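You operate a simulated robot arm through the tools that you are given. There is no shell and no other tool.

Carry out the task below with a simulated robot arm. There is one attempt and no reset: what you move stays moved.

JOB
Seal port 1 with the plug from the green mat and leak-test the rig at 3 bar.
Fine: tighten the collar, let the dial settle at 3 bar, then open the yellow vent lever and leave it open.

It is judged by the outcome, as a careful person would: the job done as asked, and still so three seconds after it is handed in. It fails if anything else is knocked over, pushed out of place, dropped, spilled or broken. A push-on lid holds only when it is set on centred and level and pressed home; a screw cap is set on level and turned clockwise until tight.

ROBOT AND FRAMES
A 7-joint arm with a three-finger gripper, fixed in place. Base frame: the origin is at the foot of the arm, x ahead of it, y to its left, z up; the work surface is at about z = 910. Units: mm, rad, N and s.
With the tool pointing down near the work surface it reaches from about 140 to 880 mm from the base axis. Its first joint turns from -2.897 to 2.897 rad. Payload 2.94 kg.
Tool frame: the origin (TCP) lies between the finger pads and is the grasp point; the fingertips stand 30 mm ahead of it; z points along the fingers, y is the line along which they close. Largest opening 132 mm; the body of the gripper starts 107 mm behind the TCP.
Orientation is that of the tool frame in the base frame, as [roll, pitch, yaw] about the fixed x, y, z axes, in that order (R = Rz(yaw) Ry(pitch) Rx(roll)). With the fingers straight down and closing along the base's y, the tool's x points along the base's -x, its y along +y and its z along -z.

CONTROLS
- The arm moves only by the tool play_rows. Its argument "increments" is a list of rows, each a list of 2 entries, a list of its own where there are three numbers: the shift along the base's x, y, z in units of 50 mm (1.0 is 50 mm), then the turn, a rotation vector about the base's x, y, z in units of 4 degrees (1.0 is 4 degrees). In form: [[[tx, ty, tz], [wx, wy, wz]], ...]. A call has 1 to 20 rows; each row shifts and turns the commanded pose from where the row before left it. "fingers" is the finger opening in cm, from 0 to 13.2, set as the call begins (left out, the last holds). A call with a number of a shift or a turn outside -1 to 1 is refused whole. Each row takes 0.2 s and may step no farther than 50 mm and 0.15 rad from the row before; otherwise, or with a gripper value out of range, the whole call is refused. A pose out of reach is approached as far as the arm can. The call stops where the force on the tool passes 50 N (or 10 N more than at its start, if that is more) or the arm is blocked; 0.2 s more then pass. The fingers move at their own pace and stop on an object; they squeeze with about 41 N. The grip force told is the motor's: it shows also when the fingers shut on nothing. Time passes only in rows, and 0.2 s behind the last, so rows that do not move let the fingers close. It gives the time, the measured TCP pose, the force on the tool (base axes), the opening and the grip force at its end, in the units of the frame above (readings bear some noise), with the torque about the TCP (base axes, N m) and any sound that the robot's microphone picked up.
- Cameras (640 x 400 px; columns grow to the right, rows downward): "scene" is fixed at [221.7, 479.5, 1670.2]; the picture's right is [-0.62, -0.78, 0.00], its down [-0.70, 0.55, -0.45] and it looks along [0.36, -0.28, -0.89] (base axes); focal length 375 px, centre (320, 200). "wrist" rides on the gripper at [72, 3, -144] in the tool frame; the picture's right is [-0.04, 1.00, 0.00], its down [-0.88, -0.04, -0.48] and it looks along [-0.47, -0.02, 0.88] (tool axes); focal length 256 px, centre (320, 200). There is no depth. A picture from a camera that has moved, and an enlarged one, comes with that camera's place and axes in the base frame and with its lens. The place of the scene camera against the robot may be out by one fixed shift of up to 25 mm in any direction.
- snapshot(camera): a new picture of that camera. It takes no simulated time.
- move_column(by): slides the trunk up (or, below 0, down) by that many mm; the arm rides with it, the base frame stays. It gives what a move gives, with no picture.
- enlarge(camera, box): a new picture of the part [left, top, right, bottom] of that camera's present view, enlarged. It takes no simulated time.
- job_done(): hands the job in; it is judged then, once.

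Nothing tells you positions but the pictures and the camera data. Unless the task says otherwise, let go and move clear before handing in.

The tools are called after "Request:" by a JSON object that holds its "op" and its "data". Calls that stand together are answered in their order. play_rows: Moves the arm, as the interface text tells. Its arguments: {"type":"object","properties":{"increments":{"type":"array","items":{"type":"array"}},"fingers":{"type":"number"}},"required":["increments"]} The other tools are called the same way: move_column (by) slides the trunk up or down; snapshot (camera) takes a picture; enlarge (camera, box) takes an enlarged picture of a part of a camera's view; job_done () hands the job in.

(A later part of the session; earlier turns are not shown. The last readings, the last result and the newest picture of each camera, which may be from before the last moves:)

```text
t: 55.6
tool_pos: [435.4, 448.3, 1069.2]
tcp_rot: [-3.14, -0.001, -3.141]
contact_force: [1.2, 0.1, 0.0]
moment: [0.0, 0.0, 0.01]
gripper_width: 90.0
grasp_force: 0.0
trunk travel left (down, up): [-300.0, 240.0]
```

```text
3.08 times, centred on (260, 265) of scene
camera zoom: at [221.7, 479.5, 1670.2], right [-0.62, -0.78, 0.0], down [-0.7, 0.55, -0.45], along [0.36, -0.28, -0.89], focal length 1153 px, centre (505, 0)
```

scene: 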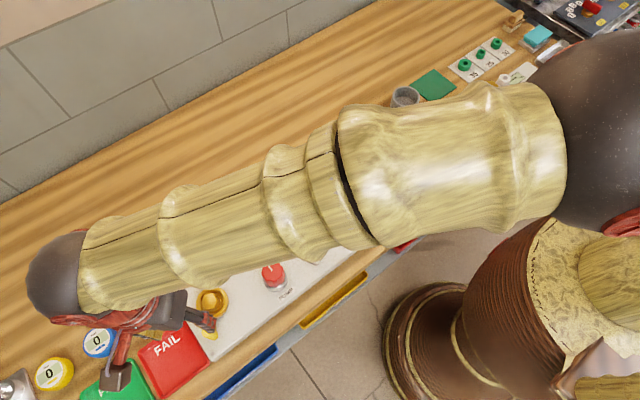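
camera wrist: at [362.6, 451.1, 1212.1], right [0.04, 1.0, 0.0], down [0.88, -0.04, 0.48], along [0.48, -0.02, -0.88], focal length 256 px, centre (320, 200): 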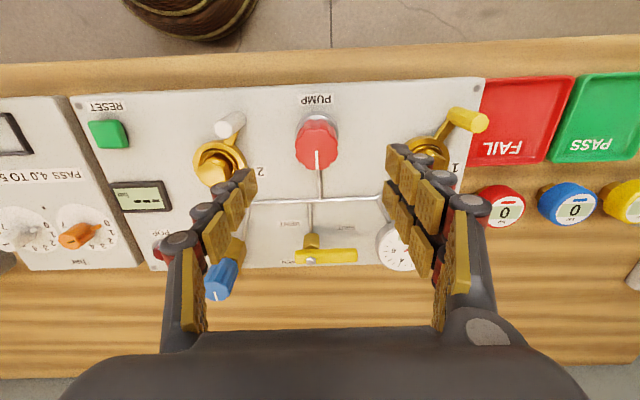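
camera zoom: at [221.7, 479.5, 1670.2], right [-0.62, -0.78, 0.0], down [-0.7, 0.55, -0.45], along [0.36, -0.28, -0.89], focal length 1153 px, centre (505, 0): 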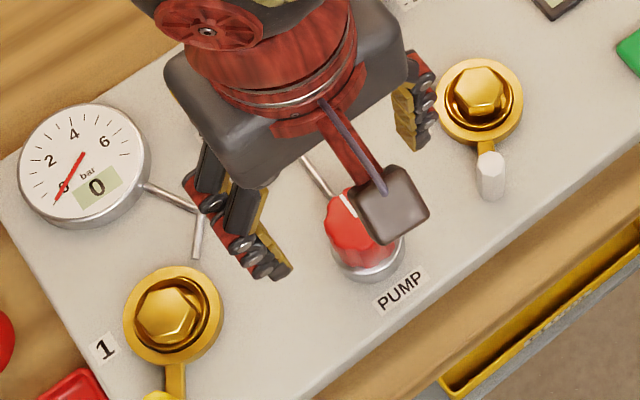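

The pump control is a tall scalloped rotary knob (about 40 mm diameter, top near z≈983) at about (434.5, 445). I'll come down just above it and check alignment before gripping.

Request:
{"op": "play_rows", "data": {"increments": [[[-0.05, -0.04, -0.3], [0, 0, 0]], [[0, 0, -0.45], [0, 0, 0]], [[0, 0, 0], [0, 0, 0]]], "fingers": 7.5}}

Request:
{"op": "enlarge", "data": {"camera": "wrist", "box": [220, 70, 420, 220]}}

Request:
{"op": "enlarge", "data": {"camera": "scene", "box": [220, 220, 330, 310]}}

```text
t: 56.4
tool_pos: [432.6, 446.1, 1031.9]
tcp_rot: [3.141, 0.0, -3.139]
contact_force: [-0.4, -0.1, 0.0]
moment: [-0.04, -0.02, 0.02]
gripper_width: 75.3
grasp_force: 0.0
trunk travel left (down, up): [-300.0, 240.0]
```

```text
2.67 times, centred on (320, 145) of wrist
camera zoom: at [360.5, 448.8, 1174.5], right [0.04, 1.0, 0.0], down [0.88, -0.04, 0.48], along [0.48, -0.02, -0.88], focal length 683 px, centre (320, 347)
```

zoom: 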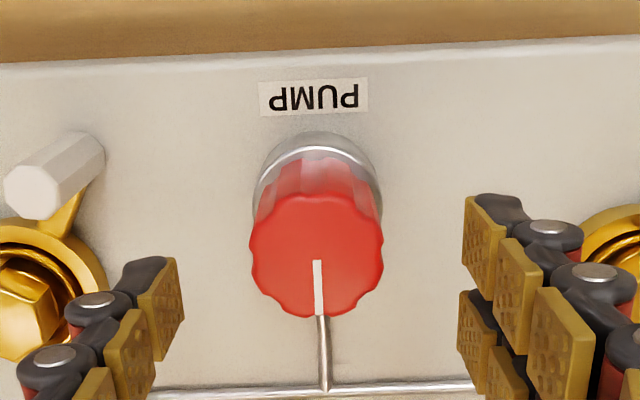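

```text
4.44 times, centred on (275, 265) of scene
camera zoom: at [221.7, 479.5, 1670.2], right [-0.62, -0.78, 0.0], down [-0.7, 0.55, -0.45], along [0.36, -0.28, -0.89], focal length 1665 px, centre (520, -89)
```

zoom: 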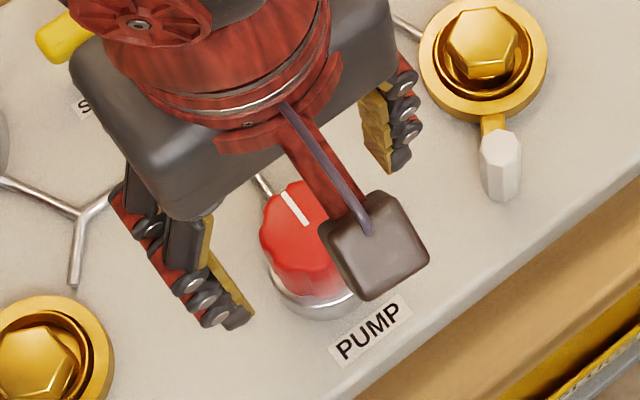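

The knob is centred under the gripper with its top near z≈984. I'll descend around it and grip.

Request:
{"op": "play_rows", "data": {"increments": [[[0.01, -0.015, -0.25], [0, 0, 0]], [[0, 0, -0.25], [0, 0, 0]], [[0, 0, -0.25], [0, 0, 0]], [[0, 0, -0.1], [0, 0, 0]], [[0, 0, 0], [0, 0, 0]]]}}

Request:
{"op": "enlarge", "data": {"camera": "wrist", "box": [220, 90, 420, 240]}}

Request:
{"op": "enlarge", "data": {"camera": "scene", "box": [220, 220, 330, 310]}}

```text
t: 57.6
tool_pos: [432.5, 444.9, 988.8]
tcp_rot: [-3.141, 0.0, -3.139]
contact_force: [-0.3, 0.6, 0.2]
moment: [-0.02, -0.02, 0.0]
gripper_width: 75.0
grasp_force: 0.0
trunk travel left (down, up): [-300.0, 240.0]
```

```text
2.67 times, centred on (320, 165) of wrist
camera zoom: at [361.3, 447.8, 1131.6], right [0.04, 1.0, 0.0], down [0.88, -0.04, 0.48], along [0.48, -0.02, -0.88], focal length 683 px, centre (320, 293)
```

zoom: 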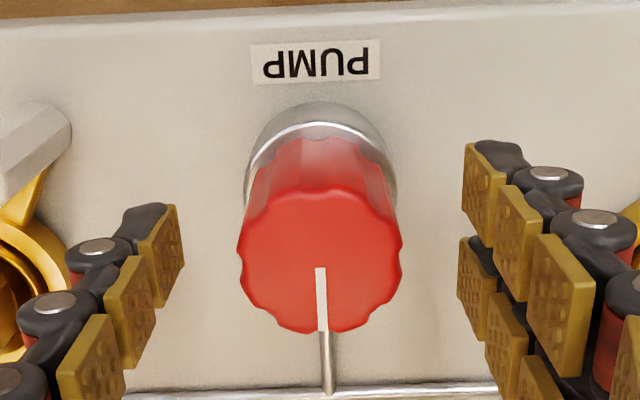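

```text
4.44 times, centred on (275, 265) of scene
camera zoom: at [221.7, 479.5, 1670.2], right [-0.62, -0.78, 0.0], down [-0.7, 0.55, -0.45], along [0.36, -0.28, -0.89], focal length 1665 px, centre (520, -89)
```

zoom: 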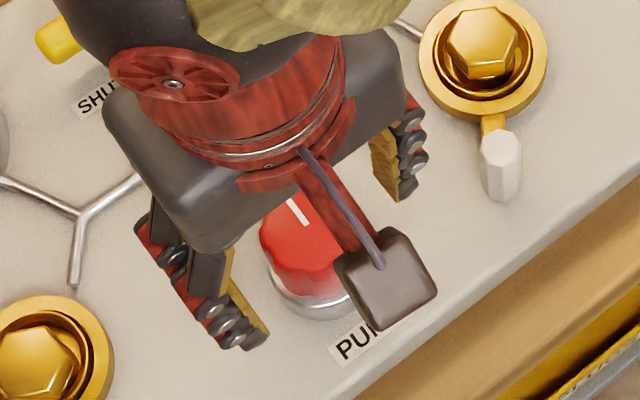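

Request:
{"op": "play_rows", "data": {"increments": [[[0, 0, 0], [0, 0, 0]], [[0, 0, 0], [0, 0, 0]], [[0, 0, 0], [0, 0, 0]], [[0, 0, 0], [0, 0, 0]]], "fingers": 3.5}}

Request:
{"op": "snapshot", "data": {"camera": "scene"}}

Request:
{"op": "snapshot", "data": {"camera": "wrist"}}

```text
t: 58.6
tool_pos: [433.4, 444.9, 987.8]
tcp_rot: [-3.141, -0.001, -3.141]
contact_force: [0.1, -1.4, -0.5]
moment: [-0.09, -0.08, 0.01]
gripper_width: 40.9
grasp_force: 30.5
trunk travel left (down, up): [-300.0, 240.0]
```

```text
taken
```

scene: 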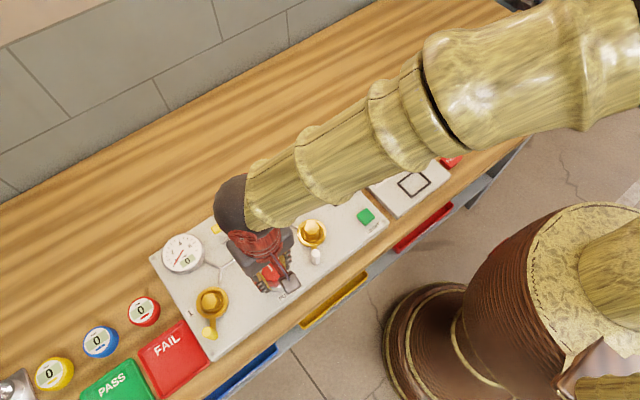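

```text
taken
camera wrist: at [361.3, 447.7, 1131.7], right [0.04, 1.0, 0.0], down [0.88, -0.04, 0.48], along [0.47, -0.02, -0.88], focal length 256 px, centre (320, 200)
```

wrist: 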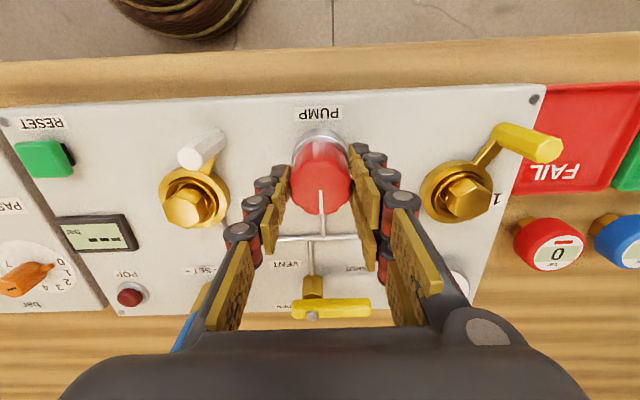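

The knob is gripped at 41 mm and the dial is visible in the scene view. I'll turn it clockwise 20° and check the response.

Request:
{"op": "play_rows", "data": {"increments": [[[0, 0, 0], [0, 0, -1]], [[0, 0, 0], [0, 0, -1]], [[0, 0, 0], [0, 0, -1]], [[0, 0, 0], [0, 0, -1]], [[0, 0, 0], [0, 0, -1]], [[0, 0, 0], [0, 0, 0]]]}}

Request:
{"op": "enlarge", "data": {"camera": "scene", "box": [150, 220, 230, 280]}}

Request:
{"op": "enlarge", "data": {"camera": "wrist", "box": [220, 90, 420, 240]}}

```text
t: 60.0
tool_pos: [433.0, 445.7, 988.8]
tcp_rot: [3.142, 0.0, 2.791]
contact_force: [2.8, -6.2, 3.3]
moment: [-0.26, -0.13, -0.01]
gripper_width: 40.5
grasp_force: 45.1
trunk travel left (down, up): [-300.0, 240.0]
```

```text
6.67 times, centred on (190, 250) of scene
camera zoom: at [221.7, 479.5, 1670.2], right [-0.62, -0.78, 0.0], down [-0.7, 0.55, -0.45], along [0.36, -0.28, -0.89], focal length 2498 px, centre (1187, -133)
```

zoom: 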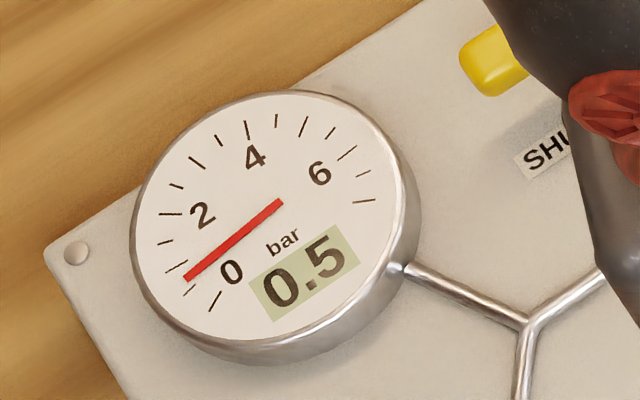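

```text
2.67 times, centred on (320, 165) of wrist
camera zoom: at [366.7, 472.8, 1131.7], right [0.38, 0.92, 0.0], down [0.81, -0.34, 0.48], along [0.44, -0.18, -0.88], focal length 683 px, centre (320, 293)
```

zoom: 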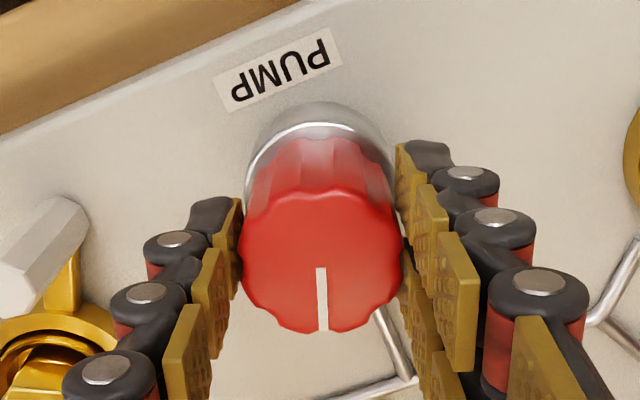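

Turning clockwise works: the dial shows 0.5 bar. I'll wait a second to see whether it holds or drifts.

Request:
{"op": "play_rows", "data": {"increments": [[[0, 0, 0], [0, 0, 0]], [[0, 0, 0], [0, 0, 0]], [[0, 0, 0], [0, 0, 0]], [[0, 0, 0], [0, 0, 0]], [[0, 0, 0], [0, 0, 0]], [[0, 0, 0], [0, 0, 0]], [[0, 0, 0], [0, 0, 0]], [[0, 0, 0], [0, 0, 0]]]}}

Request:
{"op": "enlarge", "data": {"camera": "scene", "box": [150, 220, 230, 280]}}

```text
t: 61.8
tool_pos: [434.2, 445.1, 988.9]
tcp_rot: [3.141, 0.001, 2.794]
contact_force: [2.9, -8.5, 2.5]
moment: [-0.24, -0.16, -0.01]
gripper_width: 40.7
grasp_force: 44.9
trunk travel left (down, up): [-300.0, 240.0]
```

```text
6.67 times, centred on (190, 250) of scene
camera zoom: at [221.7, 479.5, 1670.2], right [-0.62, -0.78, 0.0], down [-0.7, 0.55, -0.45], along [0.36, -0.28, -0.89], focal length 2498 px, centre (1187, -133)
```

zoom: 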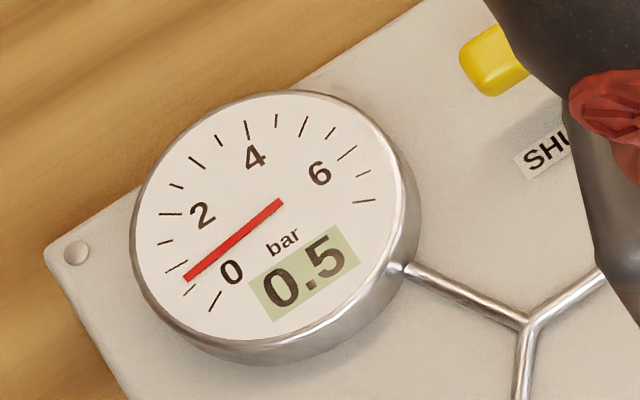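

It holds steady at 0.5 bar, so the seal is good and it's about 40° per bar. I'll keep turning clockwise in stages.

Request:
{"op": "play_rows", "data": {"increments": [[[0, 0, 0], [0, 0, -1]], [[0, 0, 0], [0, 0, -1]], [[0, 0, 0], [0, 0, -1]], [[0, 0, 0], [0, 0, -1]], [[0, 0, 0], [0, 0, -1]], [[0, 0, 0], [0, 0, -1]], [[0, 0, 0], [0, 0, -1]], [[0, 0, 0], [0, 0, -1]], [[0, 0, 0], [0, 0, -1]], [[0, 0, 0], [0, 0, -1]], [[0, 0, 0], [0, 0, 0]]]}}

Request:
{"op": "enlarge", "data": {"camera": "scene", "box": [150, 220, 230, 280]}}

Request:
{"op": "enlarge", "data": {"camera": "wrist", "box": [220, 90, 420, 240]}}

```text
t: 64.2
tool_pos: [434.1, 445.5, 987.5]
tcp_rot: [-3.141, 0.0, 2.093]
contact_force: [5.6, 4.7, -2.1]
moment: [0.34, -0.19, 0.04]
gripper_width: 40.6
grasp_force: 44.9
trunk travel left (down, up): [-300.0, 240.0]
```

```text
6.67 times, centred on (190, 250) of scene
camera zoom: at [221.7, 479.5, 1670.2], right [-0.62, -0.78, 0.0], down [-0.7, 0.55, -0.45], along [0.36, -0.28, -0.89], focal length 2498 px, centre (1187, -133)
```

zoom: 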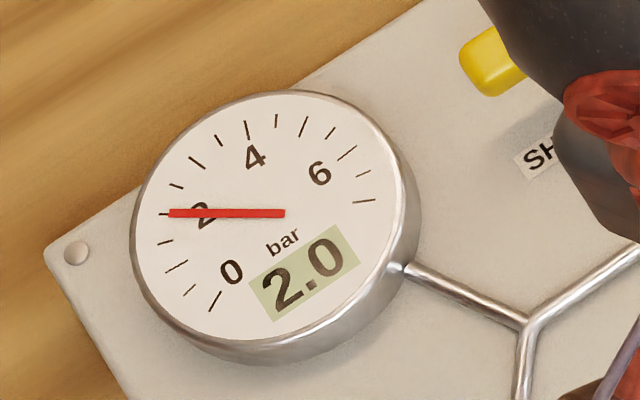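

```text
2.67 times, centred on (320, 165) of wrist
camera zoom: at [400.6, 510.0, 1131.7], right [0.89, 0.46, 0.0], down [0.41, -0.78, 0.48], along [0.22, -0.42, -0.88], focal length 683 px, centre (320, 293)
```

zoom: 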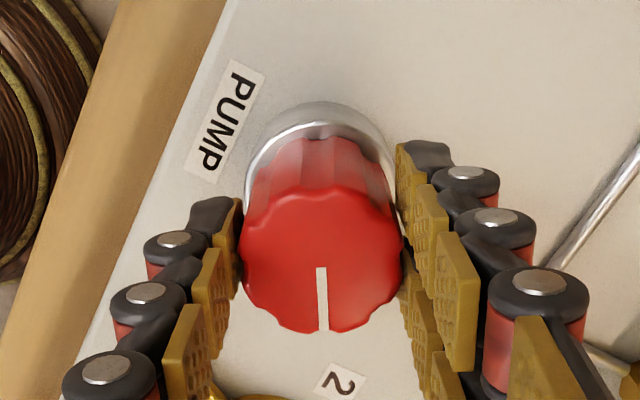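

2.0 bar after 60°, about 27° per bar. I'll let it settle briefly, then add about 20° more.

Request:
{"op": "play_rows", "data": {"increments": [[[0, 0, 0], [0, 0, 0]], [[0, 0, 0], [0, 0, 0]], [[0, 0, 0], [0, 0, 0]], [[0, 0, 0], [0, 0, 0]], [[0, 0, 0], [0, 0, 0]], [[0, 0, 0], [0, 0, 0]]]}}

Request:
{"op": "enlarge", "data": {"camera": "scene", "box": [150, 220, 230, 280]}}

Request:
{"op": "play_rows", "data": {"increments": [[[0, 0, 0], [0, 0, -1]], [[0, 0, 0], [0, 0, -1]], [[0, 0, 0], [0, 0, -1]], [[0, 0, 0], [0, 0, -1]], [[0, 0, 0], [0, 0, -1]], [[0, 0, 0], [0, 0, 0]], [[0, 0, 0], [0, 0, 0]], [[0, 0, 0], [0, 0, 0]], [[0, 0, 0], [0, 0, 0]]]}}

Request:
{"op": "enlarge", "data": {"camera": "scene", "box": [150, 220, 230, 280]}}

```text
t: 65.6
tool_pos: [433.8, 445.9, 987.8]
tcp_rot: [-3.141, 0.001, 2.097]
contact_force: [6.3, 7.4, -0.5]
moment: [0.22, -0.17, 0.05]
gripper_width: 40.5
grasp_force: 44.9
trunk travel left (down, up): [-300.0, 240.0]
```

```text
6.67 times, centred on (190, 250) of scene
camera zoom: at [221.7, 479.5, 1670.2], right [-0.62, -0.78, 0.0], down [-0.7, 0.55, -0.45], along [0.36, -0.28, -0.89], focal length 2498 px, centre (1187, -133)
```

zoom: 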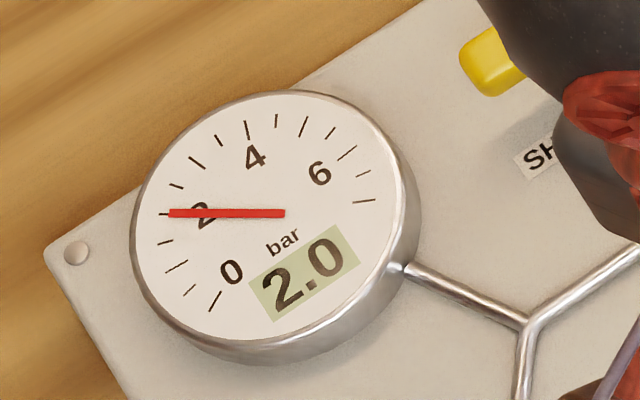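

```text
t: 67.6
tool_pos: [434.5, 446.4, 987.7]
tcp_rot: [3.142, -0.001, 1.748]
contact_force: [12.4, 11.8, 6.4]
moment: [0.51, -0.32, 0.01]
gripper_width: 40.5
grasp_force: 44.5
trunk travel left (down, up): [-300.0, 240.0]
```

```text
6.67 times, centred on (190, 250) of scene
camera zoom: at [221.7, 479.5, 1670.2], right [-0.62, -0.78, 0.0], down [-0.7, 0.55, -0.45], along [0.36, -0.28, -0.89], focal length 2498 px, centre (1187, -133)
```

zoom: 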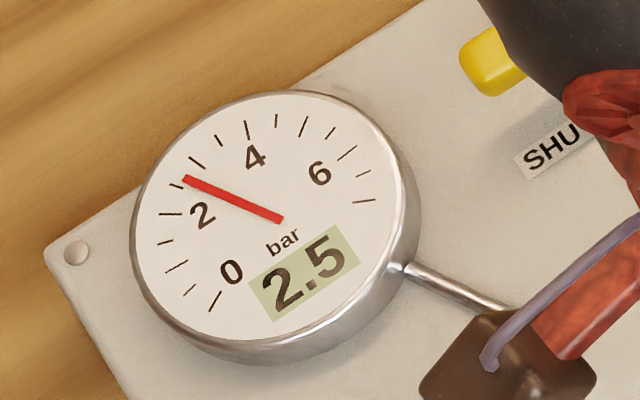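

2.5 bar at 80°, apparently rising in steps of 0.5. I'll advance in small increments and watch for 3.0.

Request:
{"op": "play_rows", "data": {"increments": [[[0, 0, 0], [0, 0, -1]], [[0, 0, 0], [0, 0, -1]], [[0, 0, 0], [0, 0, 0]], [[0, 0, 0], [0, 0, 0]], [[0, 0, 0], [0, 0, 0]]]}}

Request:
{"op": "enlarge", "data": {"camera": "scene", "box": [150, 220, 230, 280]}}

Request:
{"op": "enlarge", "data": {"camera": "wrist", "box": [220, 90, 420, 240]}}

```text
t: 68.8
tool_pos: [434.7, 447.1, 988.5]
tcp_rot: [3.141, 0.0, 1.608]
contact_force: [15.6, 16.4, 10.0]
moment: [0.47, -0.47, 0.03]
gripper_width: 40.4
grasp_force: 45.1
trunk travel left (down, up): [-300.0, 240.0]
```

```text
6.67 times, centred on (190, 250) of scene
camera zoom: at [221.7, 479.5, 1670.2], right [-0.62, -0.78, 0.0], down [-0.7, 0.55, -0.45], along [0.36, -0.28, -0.89], focal length 2498 px, centre (1187, -133)
```

zoom: 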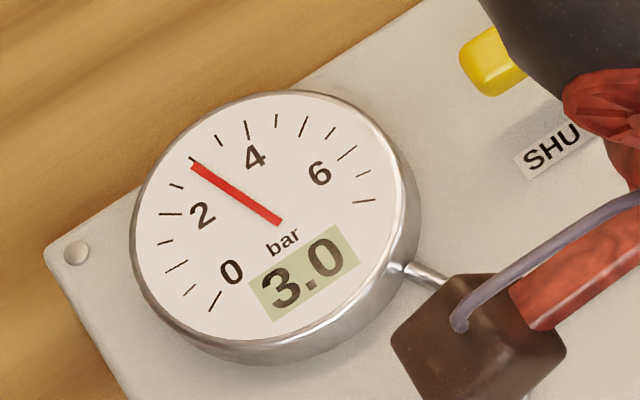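

```text
2.67 times, centred on (320, 165) of wrist
camera zoom: at [435.1, 518.3, 1131.7], right [1.0, -0.01, 0.0], down [-0.01, -0.88, 0.47], along [0.0, -0.47, -0.88], focal length 683 px, centre (320, 293)
```

zoom: 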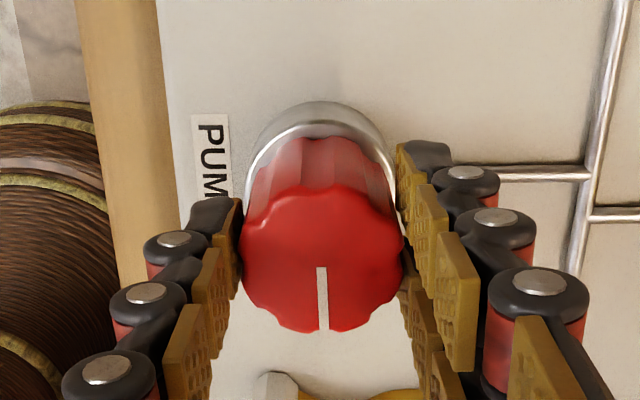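

The dial reads 3.0 bar. I'll nudge 2° more to sit at the middle of the step, then let it settle for a few seconds.

Request:
{"op": "play_rows", "data": {"increments": [[[0, 0, 0], [0, 0, -0.5]], [[0, 0, 0], [0, 0, 0]], [[0, 0, 0], [0, 0, 0]], [[0, 0, 0], [0, 0, 0]], [[0, 0, 0], [0, 0, 0]], [[0, 0, 0], [0, 0, 0]], [[0, 0, 0], [0, 0, 0]], [[0, 0, 0], [0, 0, 0]], [[0, 0, 0], [0, 0, 0]], [[0, 0, 0], [0, 0, 0]], [[0, 0, 0], [0, 0, 0]]]}}

Request:
{"op": "enlarge", "data": {"camera": "scene", "box": [150, 220, 230, 280]}}

```text
t: 71.2
tool_pos: [434.1, 445.8, 987.0]
tcp_rot: [3.141, 0.001, 1.573]
contact_force: [13.9, 18.1, 14.9]
moment: [0.46, -0.42, 0.02]
gripper_width: 40.5
grasp_force: 44.8
trunk travel left (down, up): [-300.0, 240.0]
```

```text
6.67 times, centred on (190, 250) of scene
camera zoom: at [221.7, 479.5, 1670.2], right [-0.62, -0.78, 0.0], down [-0.7, 0.55, -0.45], along [0.36, -0.28, -0.89], focal length 2498 px, centre (1187, -133)
```

zoom: 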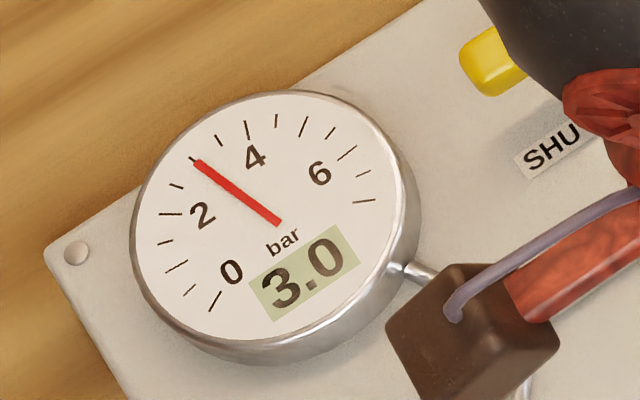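

Steady at 3.0 bar. I'll release the knob and lift clear, then confirm the dial still holds.

Request:
{"op": "play_rows", "data": {"increments": [[[0, 0, 0], [0, 0, 0]], [[0, 0, 0], [0, 0, 0]], [[0, 0, 0], [0, 0, 0]], [[0, 0, 0], [0, 0, 0]], [[0, 0, 0.5], [0, 0, 0]], [[0, 0, 0.8], [0, 0, 0]], [[0, 0, 0.8], [0, 0, 0]], [[0, 0, 0], [0, 0, 0]]], "fingers": 7.5}}

Request:
{"op": "enlarge", "data": {"camera": "scene", "box": [150, 220, 230, 280]}}

Request:
{"op": "snapshot", "data": {"camera": "scene"}}

Request:
{"op": "snapshot", "data": {"camera": "wrist"}}

```text
t: 73.0
tool_pos: [435.0, 444.5, 1094.0]
tcp_rot: [3.141, -0.002, 1.573]
contact_force: [-0.7, 0.7, 0.3]
moment: [0.04, -0.03, -0.01]
gripper_width: 74.8
grasp_force: 0.1
trunk travel left (down, up): [-300.0, 240.0]
```

```text
6.67 times, centred on (190, 250) of scene
camera zoom: at [221.7, 479.5, 1670.2], right [-0.62, -0.78, 0.0], down [-0.7, 0.55, -0.45], along [0.36, -0.28, -0.89], focal length 2498 px, centre (1187, -133)
```

zoom: 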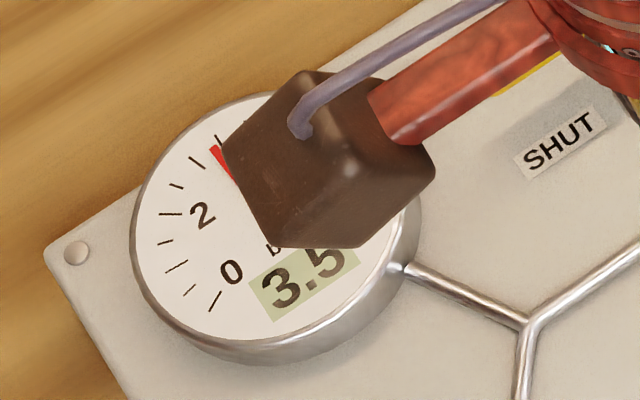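

```text
taken
```

scene: 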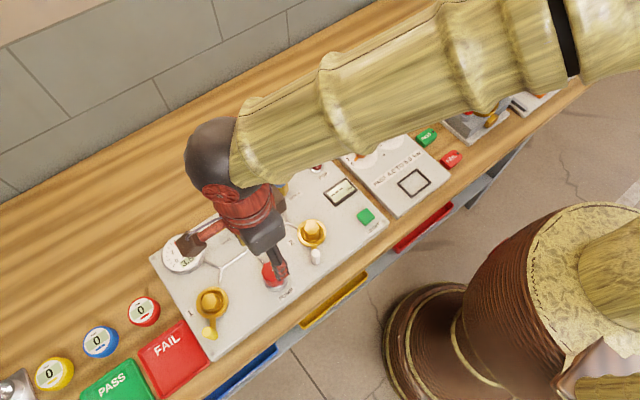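

```text
taken
camera wrist: at [438.0, 516.7, 1236.8], right [1.0, -0.04, 0.0], down [-0.04, -0.88, 0.48], along [-0.02, -0.48, -0.88], focal length 256 px, centre (320, 200)
```

wrist: 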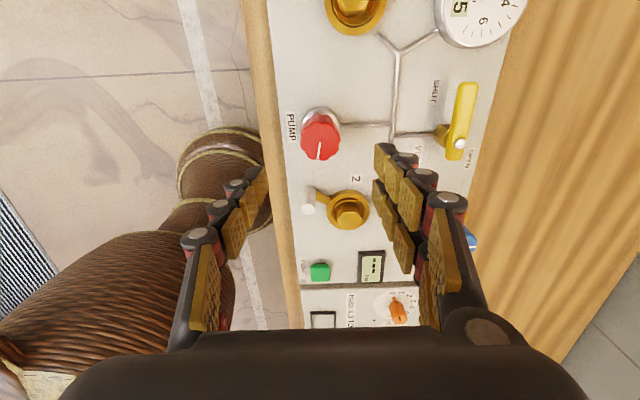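

After release the dial reads 3.5: the knob got dragged a few degrees (its mark now sits at about 97° instead of 90°). I'll swing back to a neutral yaw above the knob and check it before trimming it back to 3.0.

Request:
{"op": "play_rows", "data": {"increments": [[[0, 0, 0], [0, 0, 1]], [[0, 0, 0], [0, 0, 1]], [[0, 0, 0], [0, 0, 1]], [[0, 0, 0], [0, 0, 1]], [[0, 0, 0], [0, 0, 1]], [[0, 0, 0], [0, 0, 1]], [[0, 0, 0], [0, 0, 1]], [[0, 0, 0], [0, 0, 1]], [[0, 0, 0], [0, 0, 1]], [[0, 0, 0], [0, 0, 1]], [[0, 0, 0], [0, 0, 1]], [[0, 0, 0], [0, 0, 1]], [[0, 0, 0], [0, 0, 1]], [[0, 0, 0], [0, 0, 1]], [[0, 0, 0], [0, 0, 1]], [[0, 0, 0], [0, 0, 1]], [[0, 0, 0], [0, 0, 1]], [[0, 0, 0], [0, 0, 1]], [[0.02, 0.04, 0], [0, 0, 1]], [[0, 0, 0], [0, 0, 1]]]}}

Request:
{"op": "enlarge", "data": {"camera": "scene", "box": [150, 220, 230, 280]}}

Request:
{"op": "enlarge", "data": {"camera": "wrist", "box": [260, 80, 380, 170]}}

Request:
{"op": "enlarge", "data": {"camera": "scene", "box": [160, 200, 360, 330]}}

```text
t: 77.2
tool_pos: [433.1, 447.8, 1093.3]
tcp_rot: [3.14, 0.001, 2.969]
contact_force: [-0.1, 0.4, 0.2]
moment: [-0.01, 0.03, 0.02]
gripper_width: 75.0
grasp_force: 0.1
trunk travel left (down, up): [-300.0, 240.0]
```

```text
6.67 times, centred on (190, 250) of scene
camera zoom: at [221.7, 479.5, 1670.2], right [-0.62, -0.78, 0.0], down [-0.7, 0.55, -0.45], along [0.36, -0.28, -0.89], focal length 2498 px, centre (1187, -133)
```

zoom: 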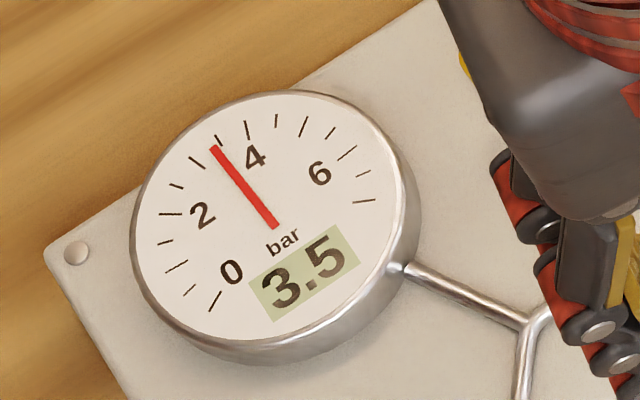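

```text
4.44 times, centred on (320, 125) of wrist
camera zoom: at [363.6, 463.4, 1236.3], right [0.21, 0.98, 0.0], down [0.86, -0.19, 0.48], along [0.46, -0.1, -0.88], focal length 1138 px, centre (320, 533)
```

zoom: 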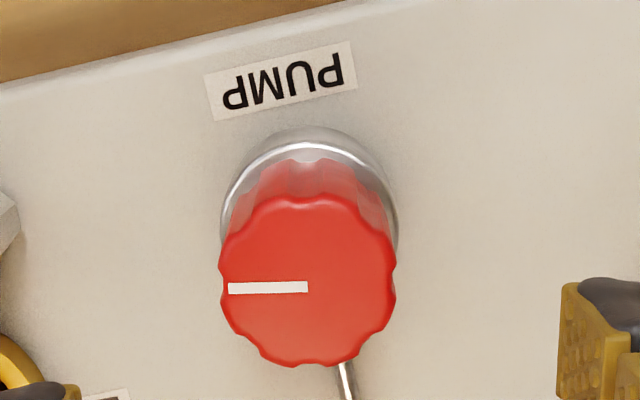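

```text
3.08 times, centred on (260, 265) of scene
camera zoom: at [221.7, 479.5, 1670.2], right [-0.62, -0.78, 0.0], down [-0.7, 0.55, -0.45], along [0.36, -0.28, -0.89], focal length 1153 px, centre (505, 0)
```

zoom: 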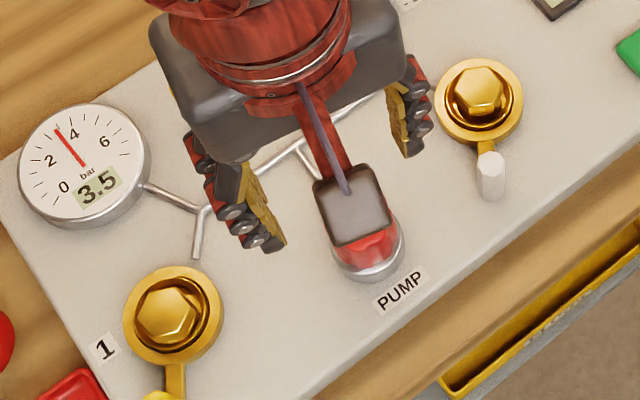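

The dial holds at 3.5 with the knob's mark near 102–105°, so it needs about 15° counter-clockwise to return to 3.0. I'll zoom in on the knob to measure the mark and scallops before regripping.

Request:
{"op": "enlarge", "data": {"camera": "wrist", "box": [290, 105, 350, 150]}}

Request:
{"op": "enlarge", "data": {"camera": "scene", "box": [310, 170, 360, 210]}}

```text
8.89 times, centred on (320, 128) of wrist
camera zoom: at [363.6, 463.4, 1236.3], right [0.21, 0.98, 0.0], down [0.86, -0.19, 0.48], along [0.46, -0.1, -0.88], focal length 2276 px, centre (320, 844)
```

zoom: 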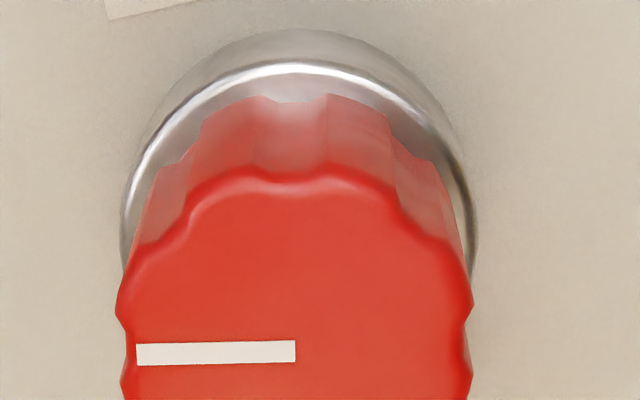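

```text
10.00 times, centred on (335, 190) of scene
camera zoom: at [221.7, 479.5, 1670.2], right [-0.62, -0.78, 0.0], down [-0.7, 0.55, -0.45], along [0.36, -0.28, -0.89], focal length 3747 px, centre (170, 300)
```

zoom: 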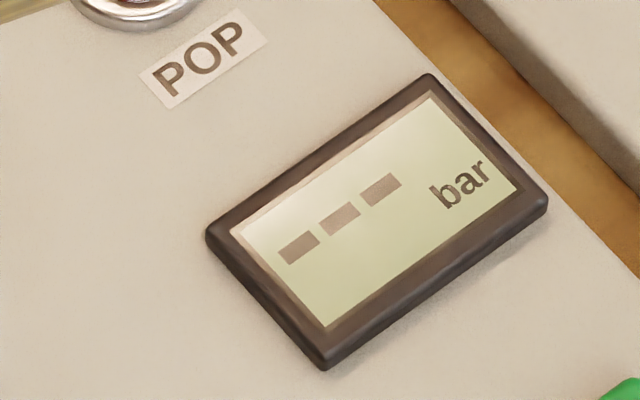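

The mark is at about 101° (so 3.5 bar). I'll rotate the gripper to −101° so it grips the knob in the same relation as before, centred on its axis.

Request:
{"op": "play_rows", "data": {"increments": [[[0.012, -0.043, 0], [0, 0, -1]], [[0, 0, 0], [0, 0, -1]], [[0, 0, 0], [0, 0, -1]], [[0, 0, 0], [0, 0, -1]], [[0, 0, 0], [0, 0, -1]], [[0, 0, 0], [0, 0, -1]], [[0, 0, 0], [0, 0, -1]], [[0, 0, 0], [0, 0, -1]], [[0, 0, 0], [0, 0, -1]], [[0, 0, 0], [0, 0, -1]], [[0, 0, 0], [0, 0, -1]], [[0, 0, 0], [0, 0, -1]], [[0, 0, 0], [0, 0, -1]], [[0, 0, 0], [0, 0, -1]], [[0, 0, 0], [0, 0, -1]], [[0, 0, 0], [0, 0, -1]], [[0, 0, 0], [0, 0, -1]], [[0, 0, 0], [0, 0, -1]], [[0, 0, 0], [0, 0, -1]], [[0, 0, 0], [0, 0, -1]]]}}

Request:
{"op": "play_rows", "data": {"increments": [[[0, 0, -0.3], [0, 0, -1]], [[0, 0, -0.5], [0, 0, -1]], [[0, 0, -0.45], [0, 0, -0.75]], [[0, 0, 0], [0, 0, 0]], [[0, 0, 0], [0, 0, 0]]]}}

Request:
{"op": "enlarge", "data": {"camera": "wrist", "box": [220, 70, 420, 220]}}

Request:
{"op": "enlarge", "data": {"camera": "scene", "box": [150, 220, 230, 280]}}

```text
t: 81.4
tool_pos: [435.8, 445.5, 1092.1]
tcp_rot: [3.141, 0.0, 1.571]
contact_force: [0.8, 0.2, -0.8]
moment: [-0.02, 0.02, 0.0]
gripper_width: 74.8
grasp_force: 0.1
trunk travel left (down, up): [-300.0, 240.0]
```

```text
t: 82.6
tool_pos: [434.9, 445.4, 1030.9]
tcp_rot: [3.141, 0.001, 1.382]
contact_force: [-0.5, 0.3, -0.1]
moment: [-0.01, 0.0, 0.02]
gripper_width: 75.1
grasp_force: 0.0
trunk travel left (down, up): [-300.0, 240.0]
```

```text
2.67 times, centred on (320, 145) of wrist
camera zoom: at [452.2, 516.8, 1174.0], right [0.97, -0.23, 0.0], down [-0.2, -0.86, 0.48], along [-0.11, -0.46, -0.88], focal length 683 px, centre (320, 347)
```

zoom: 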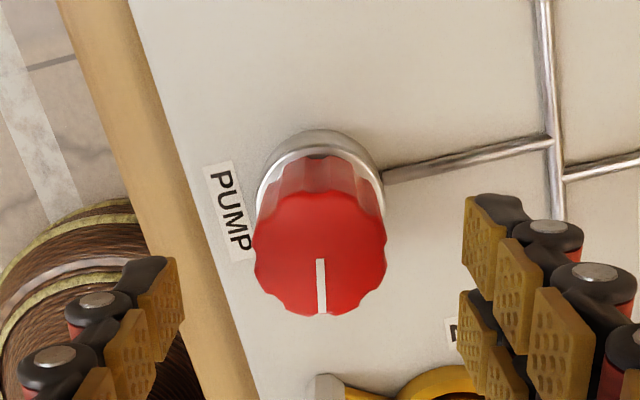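

```text
6.67 times, centred on (190, 250) of scene
camera zoom: at [221.7, 479.5, 1670.2], right [-0.62, -0.78, 0.0], down [-0.7, 0.55, -0.45], along [0.36, -0.28, -0.89], focal length 2498 px, centre (1187, -133)
```

zoom: 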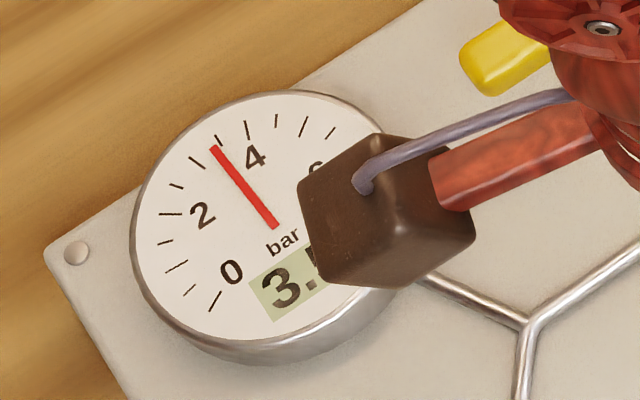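

Knob perfectly centred and the mark aligned with the gripper as before. Descending and gripping.

Request:
{"op": "play_rows", "data": {"increments": [[[0, 0, -0.25], [0, 0, 0]], [[0, 0, -0.25], [0, 0, 0]], [[0, 0, -0.25], [0, 0, 0]], [[0, 0, -0.1], [0, 0, 0]], [[0, 0, 0], [0, 0, 0]]]}}

Request:
{"op": "play_rows", "data": {"increments": [[[0, 0, 0], [0, 0, 0]], [[0, 0, 0], [0, 0, 0]], [[0, 0, 0], [0, 0, 0]], [[0, 0, 0], [0, 0, 0]]], "fingers": 3.6}}

Request:
{"op": "enlarge", "data": {"camera": "wrist", "box": [220, 90, 420, 240]}}

Request:
{"op": "enlarge", "data": {"camera": "scene", "box": [150, 220, 230, 280]}}

```text
t: 83.8
tool_pos: [434.5, 446.2, 986.9]
tcp_rot: [3.141, 0.0, 1.38]
contact_force: [-0.7, 0.4, 0.1]
moment: [-0.02, 0.0, -0.02]
gripper_width: 74.6
grasp_force: 0.1
trunk travel left (down, up): [-300.0, 240.0]
```

```text
t: 84.8
tool_pos: [434.5, 445.7, 988.2]
tcp_rot: [3.141, 0.001, 1.38]
contact_force: [-0.9, 0.4, 0.3]
moment: [-0.09, 0.12, 0.01]
gripper_width: 41.0
grasp_force: 30.2
trunk travel left (down, up): [-300.0, 240.0]
```

```text
2.67 times, centred on (320, 165) of wrist
camera zoom: at [451.7, 515.9, 1131.0], right [0.97, -0.23, 0.0], down [-0.2, -0.86, 0.48], along [-0.11, -0.46, -0.88], focal length 683 px, centre (320, 293)
```

zoom: 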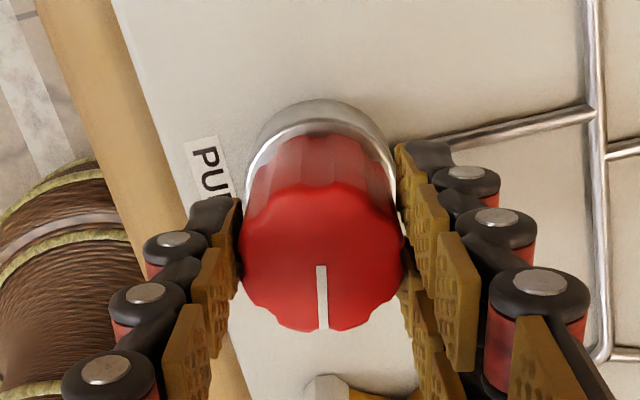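

```text
6.67 times, centred on (190, 250) of scene
camera zoom: at [221.7, 479.5, 1670.2], right [-0.62, -0.78, 0.0], down [-0.7, 0.55, -0.45], along [0.36, -0.28, -0.89], focal length 2498 px, centre (1187, -133)
```

zoom: 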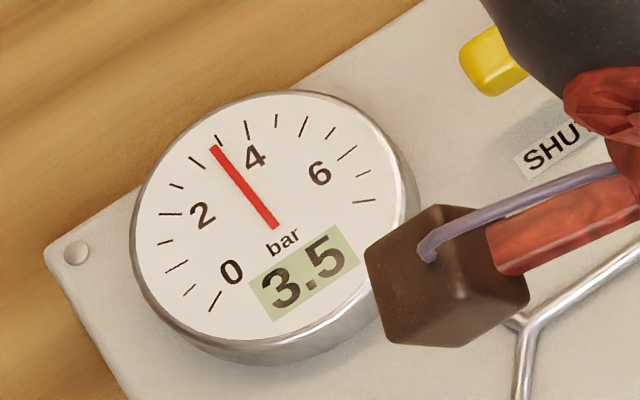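

Gripped with almost no side load. I'll turn counter-clockwise 11° and read the dial.

Request:
{"op": "play_rows", "data": {"increments": [[[0, 0, 0], [0, 0, 0.9]], [[0, 0, 0], [0, 0, 0.9]], [[0, 0, 0], [0, 0, 0.9]], [[0, 0, 0], [0, 0, 0]], [[0, 0, 0], [0, 0, 0]], [[0, 0, 0], [0, 0, 0]], [[0, 0, 0], [0, 0, 0]], [[0, 0, 0], [0, 0, 0]]]}}

Request:
{"op": "enlarge", "data": {"camera": "wrist", "box": [220, 90, 420, 240]}}

Request:
{"op": "enlarge", "data": {"camera": "scene", "box": [150, 220, 230, 280]}}

```text
t: 86.6
tool_pos: [434.4, 445.6, 987.7]
tcp_rot: [3.141, 0.001, 1.57]
contact_force: [0.4, 1.0, -3.3]
moment: [0.03, -0.02, 0.01]
gripper_width: 40.7
grasp_force: 45.3
trunk travel left (down, up): [-300.0, 240.0]
```

```text
2.67 times, centred on (320, 165) of wrist
camera zoom: at [438.2, 517.8, 1131.0], right [1.0, -0.05, 0.0], down [-0.04, -0.88, 0.48], along [-0.02, -0.48, -0.88], focal length 683 px, centre (320, 293)
```

zoom: 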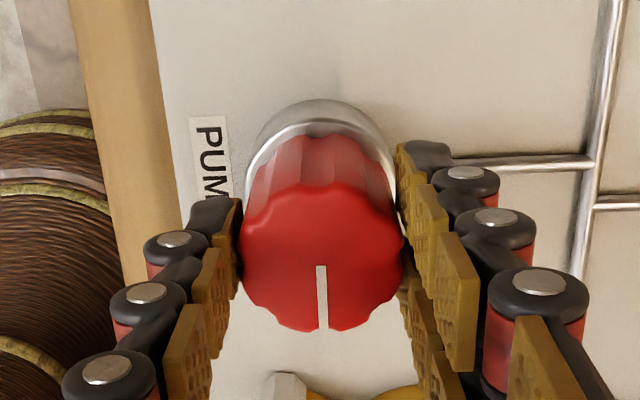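

```text
6.67 times, centred on (190, 250) of scene
camera zoom: at [221.7, 479.5, 1670.2], right [-0.62, -0.78, 0.0], down [-0.7, 0.55, -0.45], along [0.36, -0.28, -0.89], focal length 2498 px, centre (1187, -133)
```

zoom: 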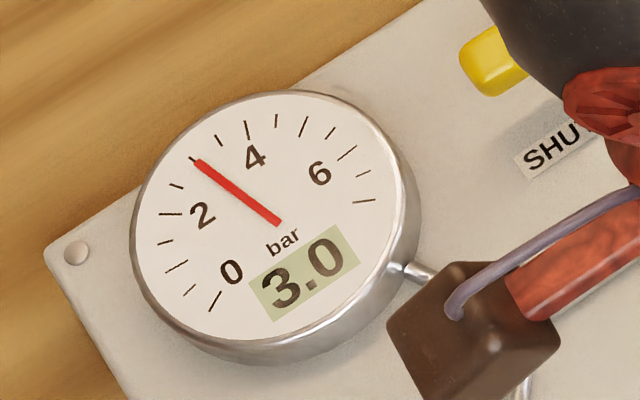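

Back to 3.0 bar with no side load. Releasing and lifting straight up.

Request:
{"op": "play_rows", "data": {"increments": [[[0, 0, 0], [0, 0, 0]], [[0, 0, 0], [0, 0, 0]], [[0, 0, 0], [0, 0, 0]], [[0, 0, 0], [0, 0, 0]]], "fingers": 7.5}}

Request:
{"op": "enlarge", "data": {"camera": "scene", "box": [150, 220, 230, 280]}}

Request:
{"op": "enlarge", "data": {"camera": "wrist", "box": [220, 90, 420, 240]}}

```text
t: 87.6
tool_pos: [435.1, 446.3, 987.1]
tcp_rot: [3.14, -0.001, 1.569]
contact_force: [-0.2, -0.1, 0.0]
moment: [0.0, 0.0, 0.04]
gripper_width: 74.9
grasp_force: 0.1
trunk travel left (down, up): [-300.0, 240.0]
```

```text
6.67 times, centred on (190, 250) of scene
camera zoom: at [221.7, 479.5, 1670.2], right [-0.62, -0.78, 0.0], down [-0.7, 0.55, -0.45], along [0.36, -0.28, -0.89], focal length 2498 px, centre (1187, -133)
```

zoom: 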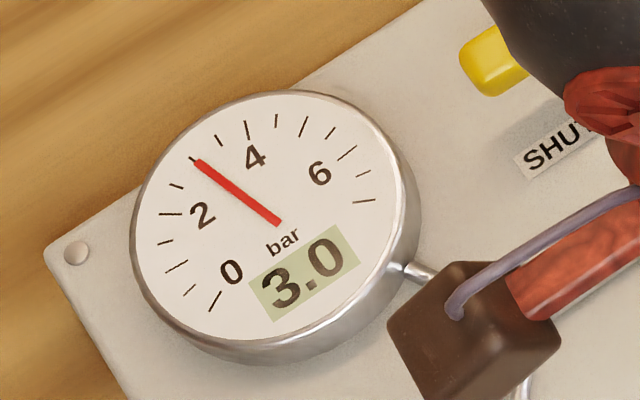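

```text
2.67 times, centred on (320, 165) of wrist
camera zoom: at [438.1, 517.7, 1131.2], right [1.0, -0.05, 0.0], down [-0.04, -0.88, 0.48], along [-0.02, -0.48, -0.88], focal length 683 px, centre (320, 293)
```

zoom: 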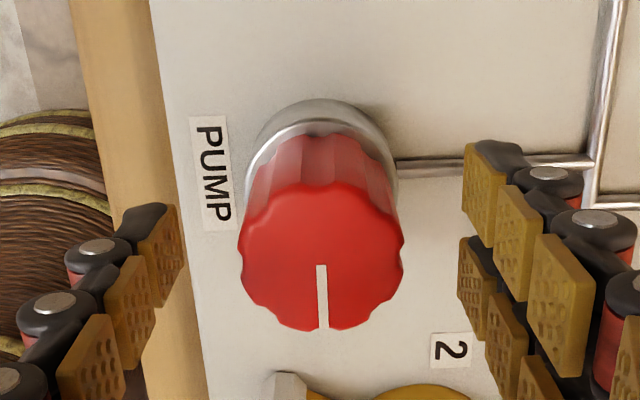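

The dial holds at 3.0 with the knob free. I'll lift straight up, close the fingers, swing back to neutral yaw and move toward the vent lever, giving the dial more time to settle.

Request:
{"op": "play_rows", "data": {"increments": [[[0, 0, 0.4], [0, 0, 0]], [[0, 0, 0.8], [0, 0, 0]], [[0, 0, 0.8], [0, 0, 0]], [[0, 0, 0.2], [0, 0, 1]], [[0, 0, 0], [0, 0, 1]], [[0, 0, 0], [0, 0, 1]], [[0, 0, 0], [0, 0, 1]], [[0, 0, 0], [0, 0, 1]], [[0, 0, 0], [0, 0, 1]], [[0, 0, 0], [0, 0, 1]], [[0, 0, 0], [0, 0, 1]], [[0, 0, 0], [0, 0, 1]], [[0, 0, 0], [0, 0, 1]], [[0, 0, 0], [0, 0, 1]], [[0, 0, 0], [0, 0, 1]], [[0, 0, 0], [0, 0, 1]], [[0, 0, 0], [0, 0, 1]], [[0, 0, 0], [0, 0, 1]], [[0, 0, 0], [0, 0, 1]], [[0, 0, 0], [0, 0, 1]]]}}

Request:
{"op": "play_rows", "data": {"increments": [[[0.4, 0.1, 0], [0, 0, 1]], [[0.4, 0.1, 0], [0, 0, 1]], [[0.4, 0.1, 0], [0, 0, 1]], [[0.4, 0.1, 0], [0, 0, 1]], [[0.4, 0.1, 0], [0, 0, 1]], [[0.2, 0.1, 0], [0, 0, 0.55]], [[0, 0, 0], [0, 0, 0]]], "fingers": 0}}

Request:
{"op": "snapshot", "data": {"camera": "wrist"}}

Request:
{"op": "snapshot", "data": {"camera": "scene"}}

Request:
{"op": "enlarge", "data": {"camera": "wrist", "box": [240, 80, 420, 220]}}

```text
t: 91.8
tool_pos: [434.5, 444.9, 1098.6]
tcp_rot: [3.141, -0.002, 2.758]
contact_force: [0.2, 0.3, 0.4]
moment: [-0.01, -0.01, 0.01]
gripper_width: 75.3
grasp_force: 0.1
trunk travel left (down, up): [-300.0, 240.0]
```

```text
t: 93.4
tool_pos: [546.2, 476.5, 1098.3]
tcp_rot: [3.141, 0.0, -3.139]
contact_force: [0.2, -0.5, -0.3]
moment: [-0.02, -0.04, -0.01]
gripper_width: 0.0
grasp_force: 29.0
trunk travel left (down, up): [-300.0, 240.0]
```

```text
taken
camera wrist: at [473.5, 479.3, 1241.2], right [0.04, 1.0, 0.0], down [0.88, -0.04, 0.48], along [0.48, -0.02, -0.88], focal length 256 px, centre (320, 200)
```

wrist: 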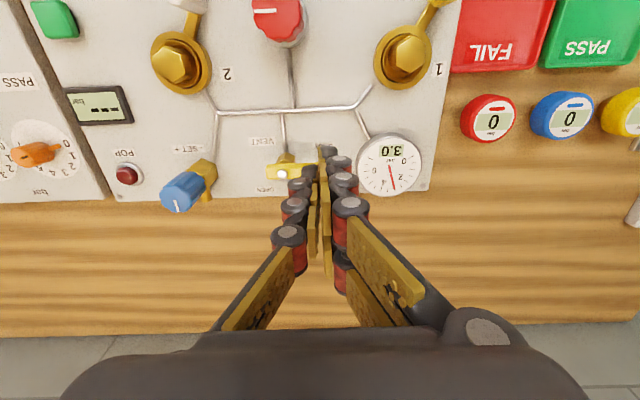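

```text
taken
```

scene: 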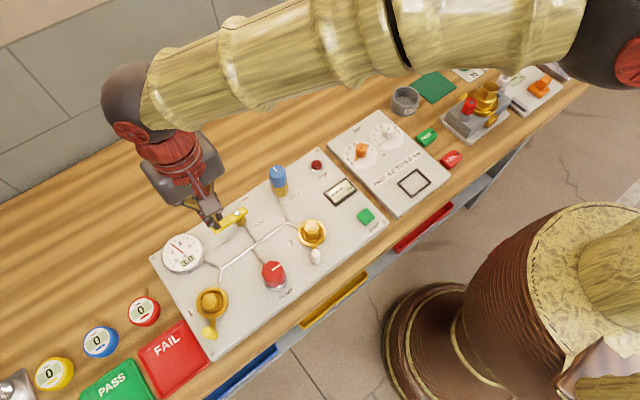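

```text
2.86 times, centred on (330, 150) of wrist
camera zoom: at [473.5, 479.3, 1241.2], right [0.04, 1.0, 0.0], down [0.88, -0.04, 0.48], along [0.48, -0.02, -0.88], focal length 731 px, centre (291, 343)
```

zoom: 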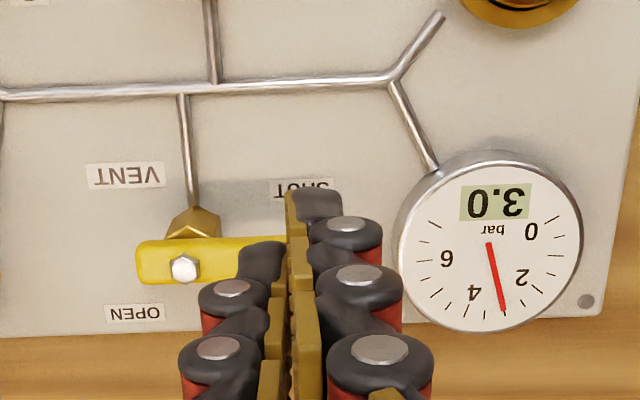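

The dial reads 3.0 and has been steady for about 7 s. I'll descend with closed fingers on the −x side of the lever handle, ready to push it clockwise toward OPEN.

Request:
{"op": "play_rows", "data": {"increments": [[[0.144, 0, -0.6], [0, 0, 0]], [[0.144, 0, -0.8], [0, 0, 0]], [[0, 0, -0.8], [0, 0, 0]], [[0, 0, -0.3], [0, 0, 0]], [[0, 0, -0.12], [0, 0, 0]], [[0, 0, 0], [0, 0, 0]]]}}

Request:
{"op": "enlarge", "data": {"camera": "wrist", "box": [220, 100, 420, 260]}}

Request:
{"op": "enlarge", "data": {"camera": "scene", "box": [160, 180, 280, 280]}}

```text
t: 94.8
tool_pos: [557.3, 475.3, 967.0]
tcp_rot: [3.141, -0.001, -3.141]
contact_force: [0.5, -0.1, -0.6]
moment: [-0.01, 0.01, 0.04]
gripper_width: 0.0
grasp_force: 28.5
trunk travel left (down, up): [-300.0, 240.0]
```

```text
2.50 times, centred on (320, 180) of wrist
camera zoom: at [486.3, 477.9, 1110.6], right [0.04, 1.0, 0.0], down [0.88, -0.04, 0.48], along [0.47, -0.02, -0.88], focal length 640 px, centre (320, 250)
```

zoom: 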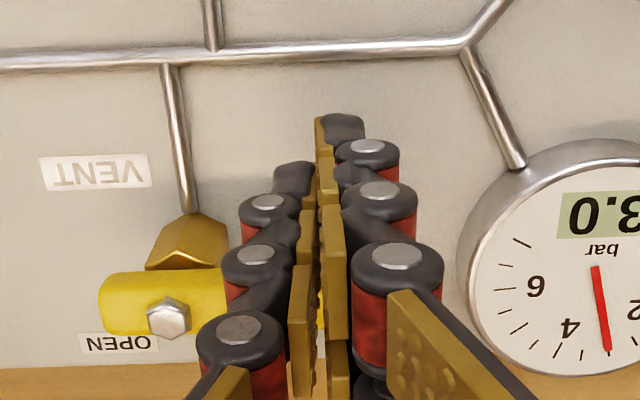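

```text
4.00 times, centred on (220, 230) of scene
camera zoom: at [221.7, 479.5, 1670.2], right [-0.62, -0.78, 0.0], down [-0.7, 0.55, -0.45], along [0.36, -0.28, -0.89], focal length 1499 px, centre (720, 80)
```

zoom: 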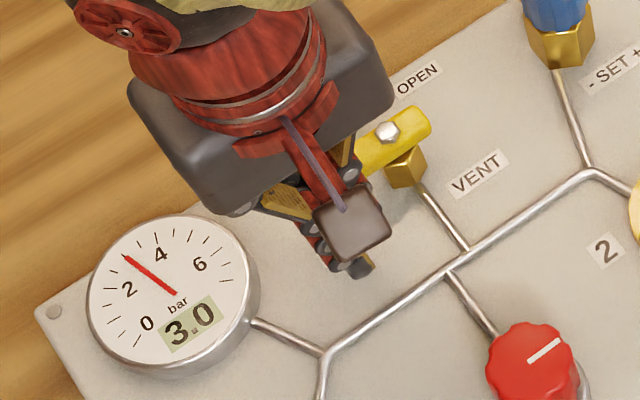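

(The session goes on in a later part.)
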